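You operate a simulated robot arm through the tools that you are given. There is no shell and no other tool. Be economical: measure what you need, move in short steps, check, and stop when the job is done.

Carry out the task below with a simulated robot arm. There is one attempt and no reset: what you move stays moved.

TASK
Lift the grey caddy lid open.
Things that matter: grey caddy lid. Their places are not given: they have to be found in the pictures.

It is judged by the outcome, as a careful person would: the job done as asked, and still so three seconds after it is handed in. It fails if anything else is knocked over, pushed out of place, dropped, spilled or broken.

THE ROBOT
A 6-joint arm with a two-finger parallel gripper, fixed in place. Base frame: the origin is at the foot of the arm, x ahead of it, y to its left, z up; the work surface is at about z = 0.025. Lengths are in m, angles in degrees, forces in N, time in s.
With the tool pointing down near the work surface it reaches from about 0.14 to 0.58 m from the base axis. Its first joint turns from -66.0 to 66.0 degrees. Payload 2.1 kg.
Tool frame: the origin (TCP) lies between the finger pads and is the grasp point; the fingertips stand 0.03 m ahead of it; z points along the fingers, y is the line along which they close. The gripper opens to 0.094 m. The fingers are 0.028 m wide and 0.01 m thick; the gripper's body (0.05 by 0.096 m) begins 0.055 m behind the TCP.
Orientation is that of the tool frame in the base frame, as [roll, pitch, yaw] about the fixed x, y, z axes, in that order (R = Rz(yaw) Ry(pitch) Rx(roll)). With the fingers straight down and closing along the base's y, the tool's x points along the base's -x, its y along +y and its z along -z.

THE INTERFACE
- The arm moves only by the tool send_rows. Its argument "plan" is a list of rows, each a list of 7 numbers: the closure, from 0 (fully open) to 1 (shut), then the shift along the tool's x, y, z in m, then the turn, a rotation vector about the tool's x, y, z in degrees. In form: [[grip, dx, dy, dz, ax, ay, az], ...]. A call has 1 to 20 rows; each row shifts and turns the commanded pose from where the row before left it, along the tool's axes as they then stand. A row lasts 0.2 s, in which the tool goes at most 0.05 m and 8.6 degrees; a call with a longer step from one row to the next is refused whole, and so is a gripper value outside its range. A pose out of reach is approached as far as the arm can. The call stops where the force on the tool passes 40 N (or 10 N more than at its start, if that is more) or the arm is blocked; 0.2 s more then pass. The fingers move at their own pace (about 0.072 m/s each) and stop on an object; they squeeze with about 33 N. The grip force told is the motor's: it shows also when the fingers shut on nothing. Time passes only in rows, and 0.2 s behind the last, so rows that do not move let the fingers close. It gives the time, the measured TCP pose, the force on the tool (base axes), the opening and the grip force at its end, in the units of the frame above (readings bear some noise).
- Cameras (640 x 400 px; columns grow to the right, rows downward): "scene" is fixed at [0.0681, -0.3815, 0.4955]; the picture's right is [0.64, -0.77, 0.00], its down [-0.35, -0.29, -0.89] and it looks along [0.68, 0.57, -0.45] (base axes); focal length 232 px, centre (320, 200). "wrist" rides on the gripper at [-0.037, 0, -0.058] in the tool frame; the picture's right is [0.00, -1.00, 0.00], its down [0.97, 0.00, -0.24] and it looks along [0.24, 0.00, 0.97] (tool axes); focal length 218 px, centre (320, 200).
- get_image(camera): a new picture of that camera. No time passes.
- probe_pixels(camera, pixels): there is no depth. For up to 12 entries [column, row, z] of the newest picture of that camera ("zoom" is the newest enlarged one), the place [x, y] in the base frame at which the ray of that pixel passes the height z, good to about 0.003 m. No time passes.
- zoom(camera, box): a new picture of the part [left, top, right, bottom] of that camera's present view, enlarged. No time passes.
- hand_in(): hands the job in; it is judged then, once.

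Work in short steps. Measure before you move; look again where a grasp or a placing could have gone wrong, and mend it. You have 60 turns and 22 pictures in all, the two below and enlarged ones among them. Open the gripper and draw the arm clear of the work before you hand the job in, unless the task says otherwise; then end with one line.

The tools are called after "Call:" as name(argument=value, ...) on one line, values as JSON. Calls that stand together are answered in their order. send_rows: Moves the arm, as the interface text tells. Its arguments: {"type":"object","properties":{"plan":{"type":"array"}},"required":["plan"]} The other tools are called the same way: get_image (camera) takes a picture; probe_pixels (camera, pixels) gives the place at which the rays of pixels pass given heights; zoom (camera, box) takes an enlarged picture of a part of a camera's view; hand_in () hands the job in.

At the start:

```text
time_s: 0.0
tool_pos: [0.2767, -0.0128, 0.4339]
tool_rot: [179.9, 0.0, -180.0]
ft_force: [-0.9, 0.2, 0.4]
grip_width: 0.094
grip_force: 0.0
```

scene: 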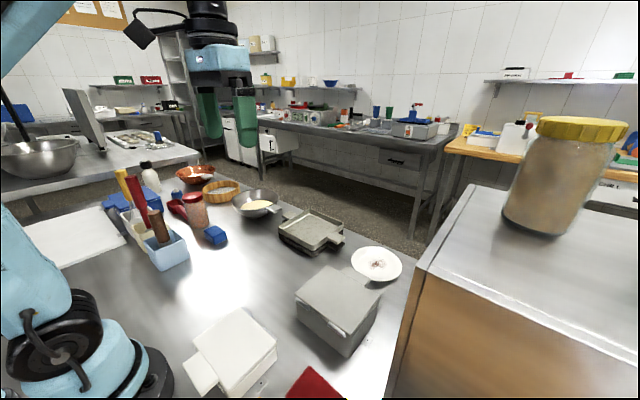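
wrist: 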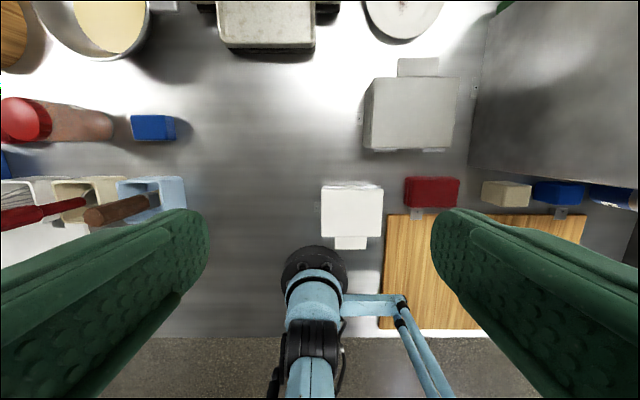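

The grey box at scene (340,305) looks like the caddy, with a tab on its far side. I'll zoom in on it in both views.

Call:
zoom(camera="scene", box=[250, 200, 430, 370])

Call:
zoom(camera="wrist", box=[340, 40, 500, 170])

```text
2.35 times, centred on (340, 285) of scene
```

zoom: 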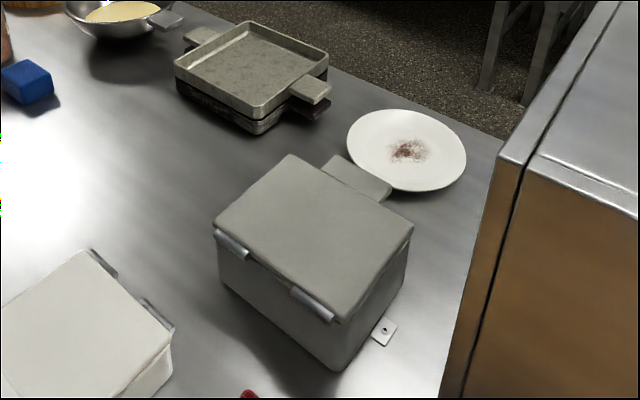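

```text
3.08 times, centred on (420, 105) of wrist
```

zoom: 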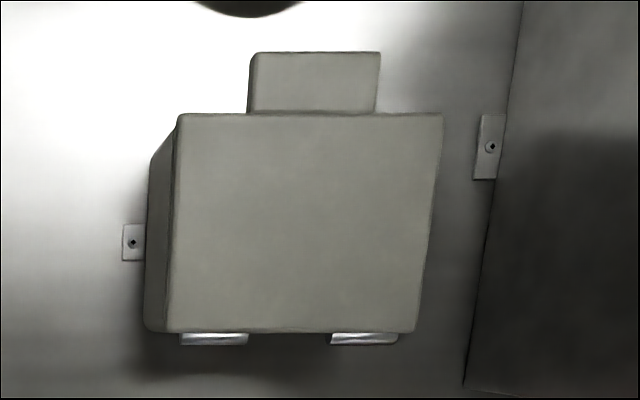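

Next I'll triangulate the lid and tab corners from both cameras.

Call:
probe_pixels(camera="scene", pixels=[[294.5, 295.6, 0.1], [294.5, 295.6, 0.16], [349.8, 336.1, 0.1], [349.8, 336.1, 0.16], [346.4, 265.9, 0.1], [346.4, 265.9, 0.16], [370.6, 278.6, 0.1], [370.6, 278.6, 0.16], [379.5, 296, 0.1], [379.5, 296, 0.16]])

Call:
probe_pixels(camera="wrist", pixels=[[372.9, 147.2, 0.1], [372.9, 147.2, 0.16], [450.2, 147.9, 0.1], [450.2, 147.9, 0.16], [397.3, 57.9, 0.1], [397.3, 57.9, 0.16], [439.5, 57, 0.1], [439.5, 57, 0.16], [459.5, 77, 0.1], [459.5, 77, 0.16]])

```text
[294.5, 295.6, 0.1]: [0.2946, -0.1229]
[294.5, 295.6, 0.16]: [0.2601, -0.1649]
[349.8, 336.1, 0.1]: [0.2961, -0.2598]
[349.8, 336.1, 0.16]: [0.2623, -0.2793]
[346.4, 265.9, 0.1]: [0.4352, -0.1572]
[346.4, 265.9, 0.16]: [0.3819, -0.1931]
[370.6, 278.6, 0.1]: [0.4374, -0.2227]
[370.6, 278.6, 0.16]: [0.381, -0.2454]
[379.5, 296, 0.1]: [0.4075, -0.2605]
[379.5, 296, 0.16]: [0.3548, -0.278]
```

```text
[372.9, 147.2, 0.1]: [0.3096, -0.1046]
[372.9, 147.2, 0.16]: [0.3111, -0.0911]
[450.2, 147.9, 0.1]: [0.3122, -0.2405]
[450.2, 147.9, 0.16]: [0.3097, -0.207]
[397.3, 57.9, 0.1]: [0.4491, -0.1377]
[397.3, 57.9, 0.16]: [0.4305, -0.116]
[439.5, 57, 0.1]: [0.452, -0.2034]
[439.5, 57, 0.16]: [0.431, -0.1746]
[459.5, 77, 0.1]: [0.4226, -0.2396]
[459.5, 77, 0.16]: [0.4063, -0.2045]
```

The lid top is at z≈0.08, with the hinge at x≈0.305. The tab spans x 0.428–0.455 and y −0.213 to −0.145, which fits between the open fingers across y. I'll move above it and look.

Call:
send_rows(plan=[[0, -0.0208, -0.0208, 0.0292, 0, 0, 0], [0, -0.0208, -0.0208, 0.0292, 0, 0, 0], [0, -0.0208, -0.0208, 0.0292, 0, 0, 0], [0, -0.0208, -0.0208, 0.0292, 0, 0, 0], [0, -0.0208, -0.0208, 0.0292, 0, 0, 0], [0, -0.0208, -0.0208, 0.0292, 0, 0, 0], [0, -0.0208, -0.0208, 0.0292, 0, 0, 0], [0, -0.0208, -0.0208, 0.0292, 0, 0, 0], [0, 0, 0, 0, 0, 0, 0]])

Call:
get_image(camera="wrist")

Call:
get_image(camera="scene")

```text
time_s: 2.0
tool_pos: [0.4425, -0.1789, 0.2003]
tool_rot: [-179.9, 0.0, -180.0]
ft_force: [0.2, 1.1, 1.0]
grip_width: 0.0938
grip_force: 0.1
```

```text
17 pictures are left
```

wrist: 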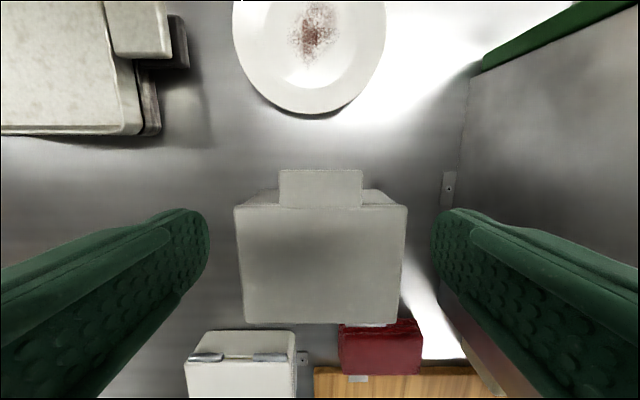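

```text
16 pictures are left
```

scene: 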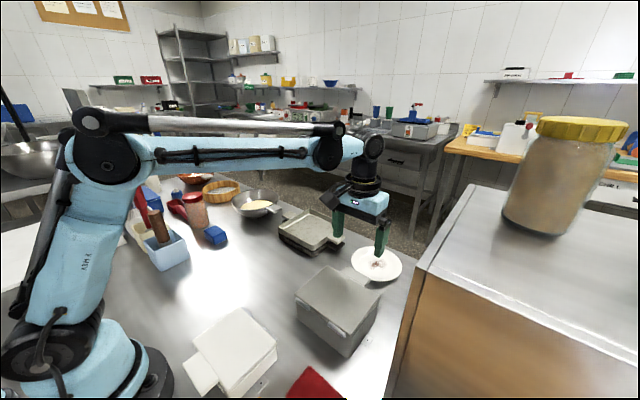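

Call:
probe_pixels(camera="wrist", pixels=[[280, 170, 0.079], [363, 170, 0.079], [281, 208, 0.079], [362, 208, 0.079], [310, 118, 0.04], [235, 207, 0.079], [406, 207, 0.079], [245, 322, 0.079]])

```text
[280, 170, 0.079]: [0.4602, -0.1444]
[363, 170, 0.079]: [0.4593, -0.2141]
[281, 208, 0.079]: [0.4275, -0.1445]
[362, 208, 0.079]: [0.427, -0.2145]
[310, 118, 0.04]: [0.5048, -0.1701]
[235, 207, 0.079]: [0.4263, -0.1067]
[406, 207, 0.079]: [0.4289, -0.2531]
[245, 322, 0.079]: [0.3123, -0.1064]
```

The tab is confirmed at x 0.427–0.460, centred on y=−0.179, and the plate is clear beyond x≈0.505. I'll descend to z≈0.087 and close.

Call:
send_rows(plan=[[0, -0.0065, 0, 0.03, 0, 0, 0], [0, 0, 0, 0.03, 0, 0, 0], [0, 0, 0, 0.03, 0, 0, 0], [0, 0, 0, 0.023, 0, 0, 0], [0, 0, 0, 0, 0, 0, 0], [0.4, 0, 0, 0, 0, 0, 0], [0.4, 0, 0, 0, 0, 0, 0], [0.4, 0, 0, 0, 0, 0, 0]])

Call:
zoom(camera="scene", box=[260, 180, 440, 370])

```text
time_s: 3.8
tool_pos: [0.4487, -0.1807, 0.0867]
tool_rot: [-179.9, -0.1, 180.0]
ft_force: [-3.3, -2.1, -8.8]
grip_width: 0.0694
grip_force: 44.7
```

```text
2.11 times, centred on (350, 275) of scene
```

zoom: 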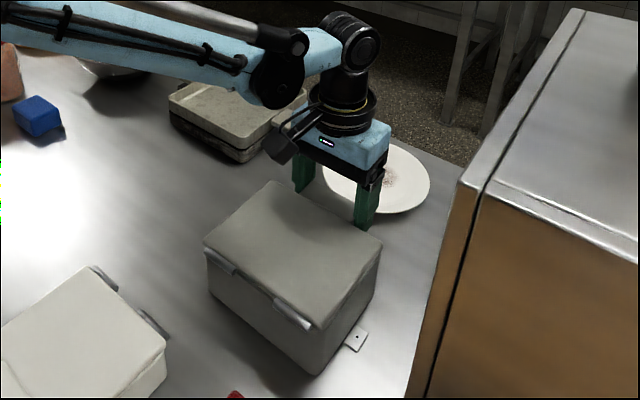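

The grip is on the tab (width 0.069). I'll swing about the hinge at (0.306, 0.075), turning the tool with the lid by 24° to start.

Call:
send_rows(plan=[[0.45, 0.001, 0, -0.0075, 0, -3, 0], [0.45, 0.00204, 0, -0.01488, 0, -6, 0], [0.45, 0.00204, 0, -0.01488, 0, -6, 0], [0.45, 0.00204, 0, -0.01488, 0, -6, 0], [0.45, 0.001, 0, -0.0075, 0, -3, 0]])

Call:
zoom(camera="scene", box=[220, 140, 440, 370])

```text
time_s: 5.0
tool_pos: [0.4301, -0.1809, 0.1444]
tool_rot: [-179.9, 23.8, 179.9]
ft_force: [-20.3, -8.8, -14.4]
grip_width: 0.0694
grip_force: 45.3
```

```text
1.74 times, centred on (330, 255) of scene
```

zoom: 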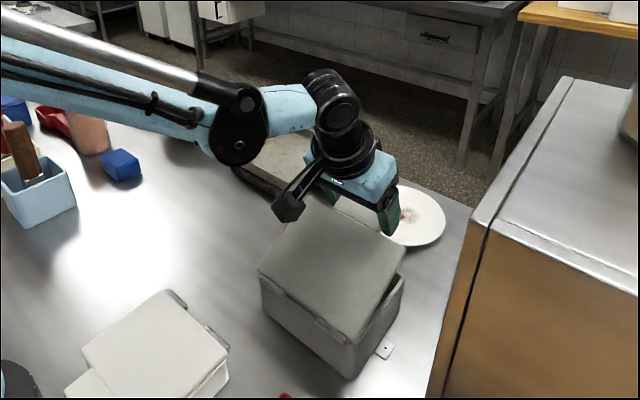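

The lid is opening, with some inward radial pull (−20 N in x). I'll continue with a slightly tighter arc.

Call:
send_rows(plan=[[0.45, 0.003, 0, -0.0075, 0, -3, 0], [0.45, 0.0026, 0, -0.0147, 0, -6, 0], [0.45, 0.0026, 0, -0.0147, 0, -6, 0], [0.45, 0.0026, 0, -0.0147, 0, -6, 0], [0.45, 0.0013, 0, -0.0075, 0, -3, 0]])

Call:
zoom(camera="scene", box=[220, 140, 440, 370])

```text
time_s: 6.2
tool_pos: [0.3911, -0.1799, 0.1873]
tool_rot: [-179.7, 48.2, -179.9]
ft_force: [2.3, -21.0, -9.3]
grip_width: 0.0695
grip_force: 45.3
```

```text
1.74 times, centred on (330, 255) of scene
```

zoom: 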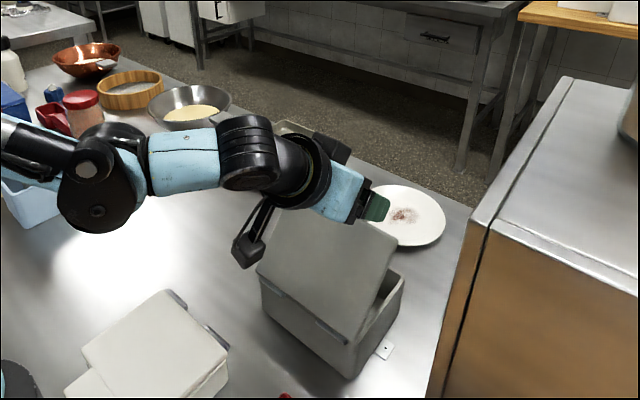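

It's smooth so far: the lid is at about 48°. There's a lateral −21 N, so I'll ease y by about 1 mm and go on 18°.

Call:
send_rows(plan=[[0.45, 0.0013, -0.001, -0.0075, 0, -3, 0], [0.45, 0.0022, 0, -0.0147, 0, -6, 0], [0.45, 0.0022, 0, -0.0147, 0, -6, 0], [0.45, 0.0013, 0, -0.0075, 0, -3, 0]])

Call:
get_image(camera="scene")

```text
time_s: 7.2
tool_pos: [0.3494, -0.1803, 0.2084]
tool_rot: [180.0, 66.1, -179.9]
ft_force: [6.2, -6.5, -2.5]
grip_width: 0.0693
grip_force: 45.3
```

```text
12 pictures are left
```

scene: 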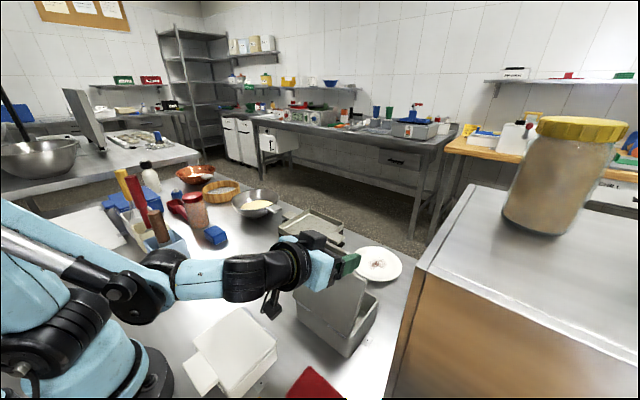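

The lid is at about 66° and everything is clear. Continue 18°.

Call:
send_rows(plan=[[0.45, 0.0013, 0, -0.0075, 0, -3, 0], [0.45, 0.0022, 0, -0.0147, 0, -6, 0], [0.45, 0.0022, 0, -0.0147, 0, -6, 0], [0.45, 0.0013, 0, -0.0075, 0, -3, 0]])

Call:
get_image(camera="scene")

```text
time_s: 8.2
tool_pos: [0.3058, -0.1802, 0.2144]
tool_rot: [-179.7, 84.1, -179.7]
ft_force: [9.3, -2.1, 2.6]
grip_width: 0.0693
grip_force: 45.3
```

```text
11 pictures are left
```

scene: 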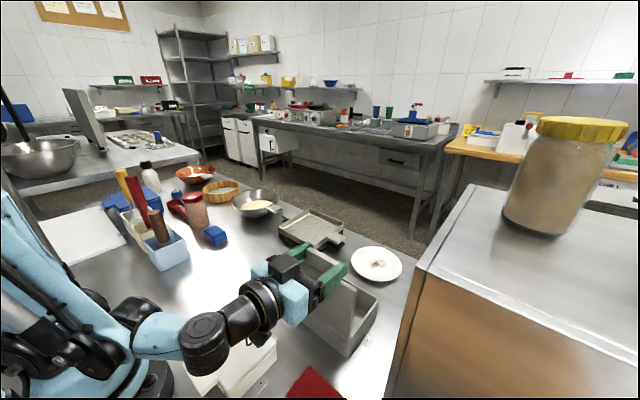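

The lid is at about 84°. Continue another 15° past vertical; the wrist stays above the white caddy at z≈0.2.

Call:
send_rows(plan=[[0.45, 0.0013, 0, -0.0075, 0, -3, 0], [0.45, 0.0022, 0, -0.0147, 0, -6, 0], [0.45, 0.0022, 0, -0.0147, 0, -6, 0], [0.45, 0, 0, 0, 0, 0, 0]])

Call:
zoom(camera="scene", box=[120, 200, 440, 400])

```text
time_s: 9.2
tool_pos: [0.283, -0.1799, 0.2439]
tool_rot: [-0.5, 81.1, -0.5]
ft_force: [-0.7, -0.1, 0.0]
grip_width: 0.0517
grip_force: 1.1
out of reach, approached as far as the arm can: row 2, 3
```

```text
2.00 times, centred on (280, 300) of scene
```

zoom: 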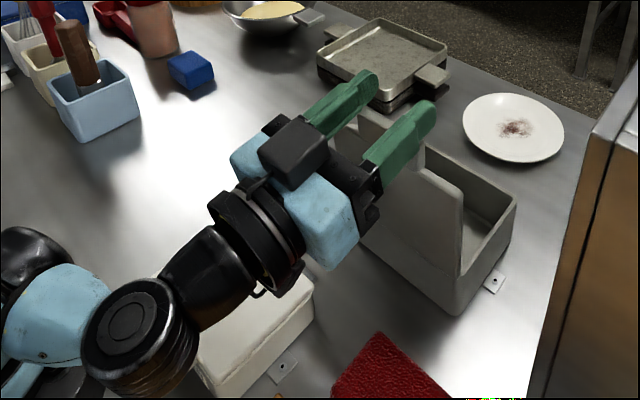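

The fingers slipped off upward because the arm hit its reach limit. The lid stands near vertical; I'll take a closer look from both cameras.

Call:
zoom(camera="scene", box=[260, 220, 400, 365])

Call:
get_image(camera="wrist")

```text
2.76 times, centred on (330, 292) of scene
```

zoom: 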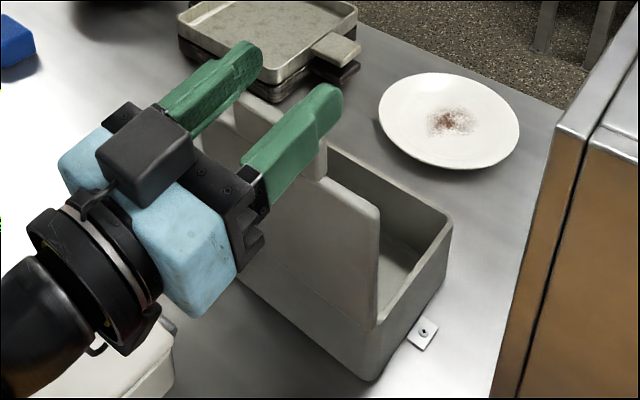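

```text
8 pictures are left
```

wrist: 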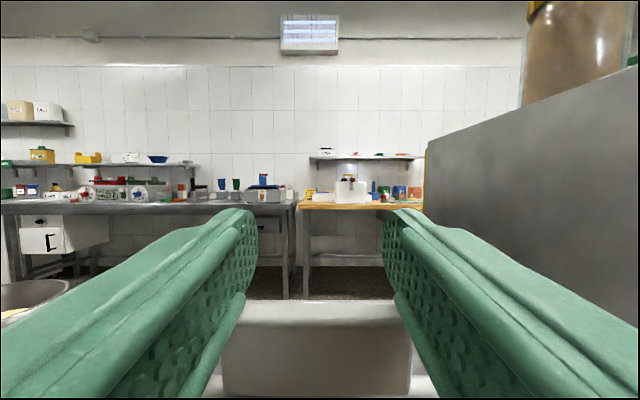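

The lid stands at about vertical with no contact force, and the fingers are just above the tab. I'll rise straight up (tool −x) while pitching the tool back into reach, then check whether the lid stays.

Call:
send_rows(plan=[[0.45, -0.035, 0, 0, 0, 5, 0], [0.45, -0.035, 0, 0, 0, 6, 0], [0.45, -0.035, 0, 0, 0, 6, 0], [0.45, 0, 0, 0, 0, 0, 0]])

Call:
zoom(camera="scene", box=[220, 180, 420, 370])

```text
time_s: 10.2
tool_pos: [0.2841, -0.1779, 0.3478]
tool_rot: [-179.8, 81.9, -179.8]
ft_force: [0.8, 0.3, 0.3]
grip_width: 0.0517
grip_force: 0.1
out of reach, approached as far as the arm can: row 1
```

```text
2.11 times, centred on (320, 275) of scene
```

zoom: 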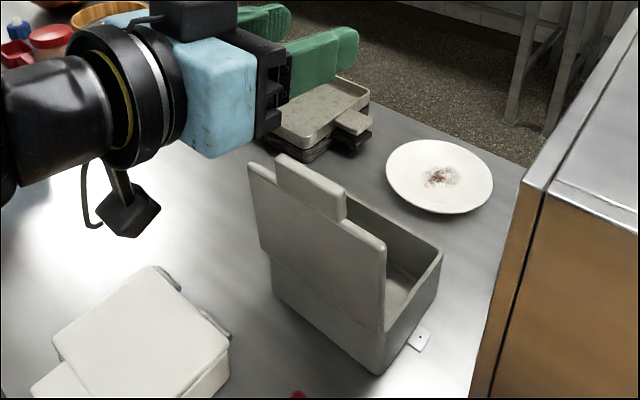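

The lid stands open on its own. I'll check its angle from the tab's top corners.

Call:
probe_pixels(camera="zoom", pixels=[[278, 155, 0.215], [278, 155, 0.225], [278, 155, 0.235], [347, 190, 0.215], [347, 190, 0.225], [347, 190, 0.235], [384, 245, 0.19], [384, 245, 0.2], [248, 163, 0.19], [248, 163, 0.2]])

```text
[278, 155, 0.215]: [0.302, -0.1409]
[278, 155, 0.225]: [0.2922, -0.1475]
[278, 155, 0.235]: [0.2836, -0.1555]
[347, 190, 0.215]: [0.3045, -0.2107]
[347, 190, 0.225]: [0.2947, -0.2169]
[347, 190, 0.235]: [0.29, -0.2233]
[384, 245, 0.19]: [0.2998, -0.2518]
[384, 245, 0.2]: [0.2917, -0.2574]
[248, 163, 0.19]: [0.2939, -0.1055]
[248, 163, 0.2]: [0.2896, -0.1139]
```

The lid is at about 92° and self-supporting. I'll draw the arm clear with the gripper open, let a few seconds pass, and check that it hasn't moved.

Call:
send_rows(plan=[[0.45, -0.03, 0, 0, 0, 8, 0], [0.45, -0.03, 0, 0, 0, 8, 0], [0.45, 0, 0, 0, 0, 8, 0], [0.45, 0, 0, 0, 0, 8, 0], [0.45, 0, 0, 0, 0, 8, 0], [0.45, 0, 0, 0, 0, 8, 0], [0.45, 0, 0, 0, 0, 8, 0], [0.3, 0, 0.03, 0, 0, 8, 0], [0.2, 0, 0.04, 0, 0, 8, 0], [0, 0, 0.04, 0, 0, 8, 0], [0, 0, 0.04, 0, 0, 0, 0], [0, 0, 0, 0, 0, 0, 0], [0, 0, 0, 0, 0, 0, 0], [0, 0, 0, 0, 0, 0, 0], [0, 0, 0, 0, 0, 0, 0], [0, 0, 0, 0, 0, 0, 0]])

Call:
get_image(camera="scene")

Call:
zoom(camera="scene", box=[220, 180, 420, 370])

```text
time_s: 13.6
tool_pos: [0.2952, -0.0275, 0.4067]
tool_rot: [-179.9, 2.1, -180.0]
ft_force: [0.0, 0.2, 0.8]
grip_width: 0.094
grip_force: 0.1
```

```text
6 pictures are left
```

scene: 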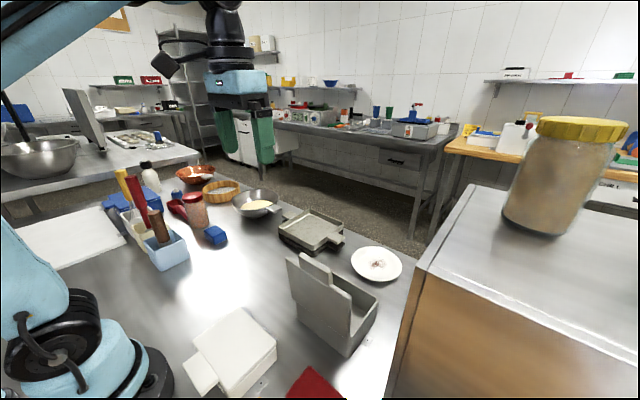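

```text
2.11 times, centred on (320, 275) of scene
```

zoom: 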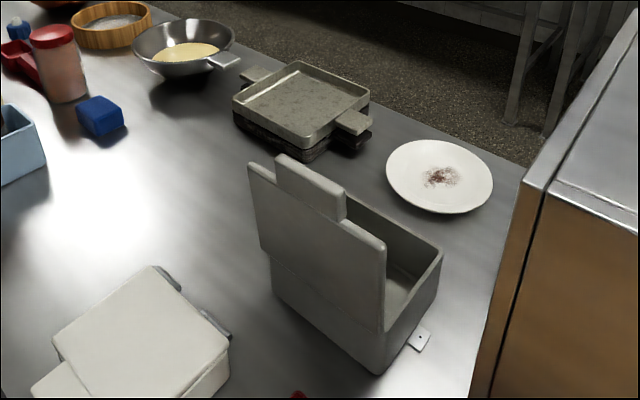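

The lid hasn't moved in over 3 s: its tab corners are still at (278,155) and (347,190). Everything else is in its original place, and the arm is clear with the gripper open, so I'm handing in.

Call:
hand_in()

```text
The job is handed in.
```

The grey caddy lid is open, standing on its own at about 92°; nothing else was moved, and the arm is clear with the gripper open.
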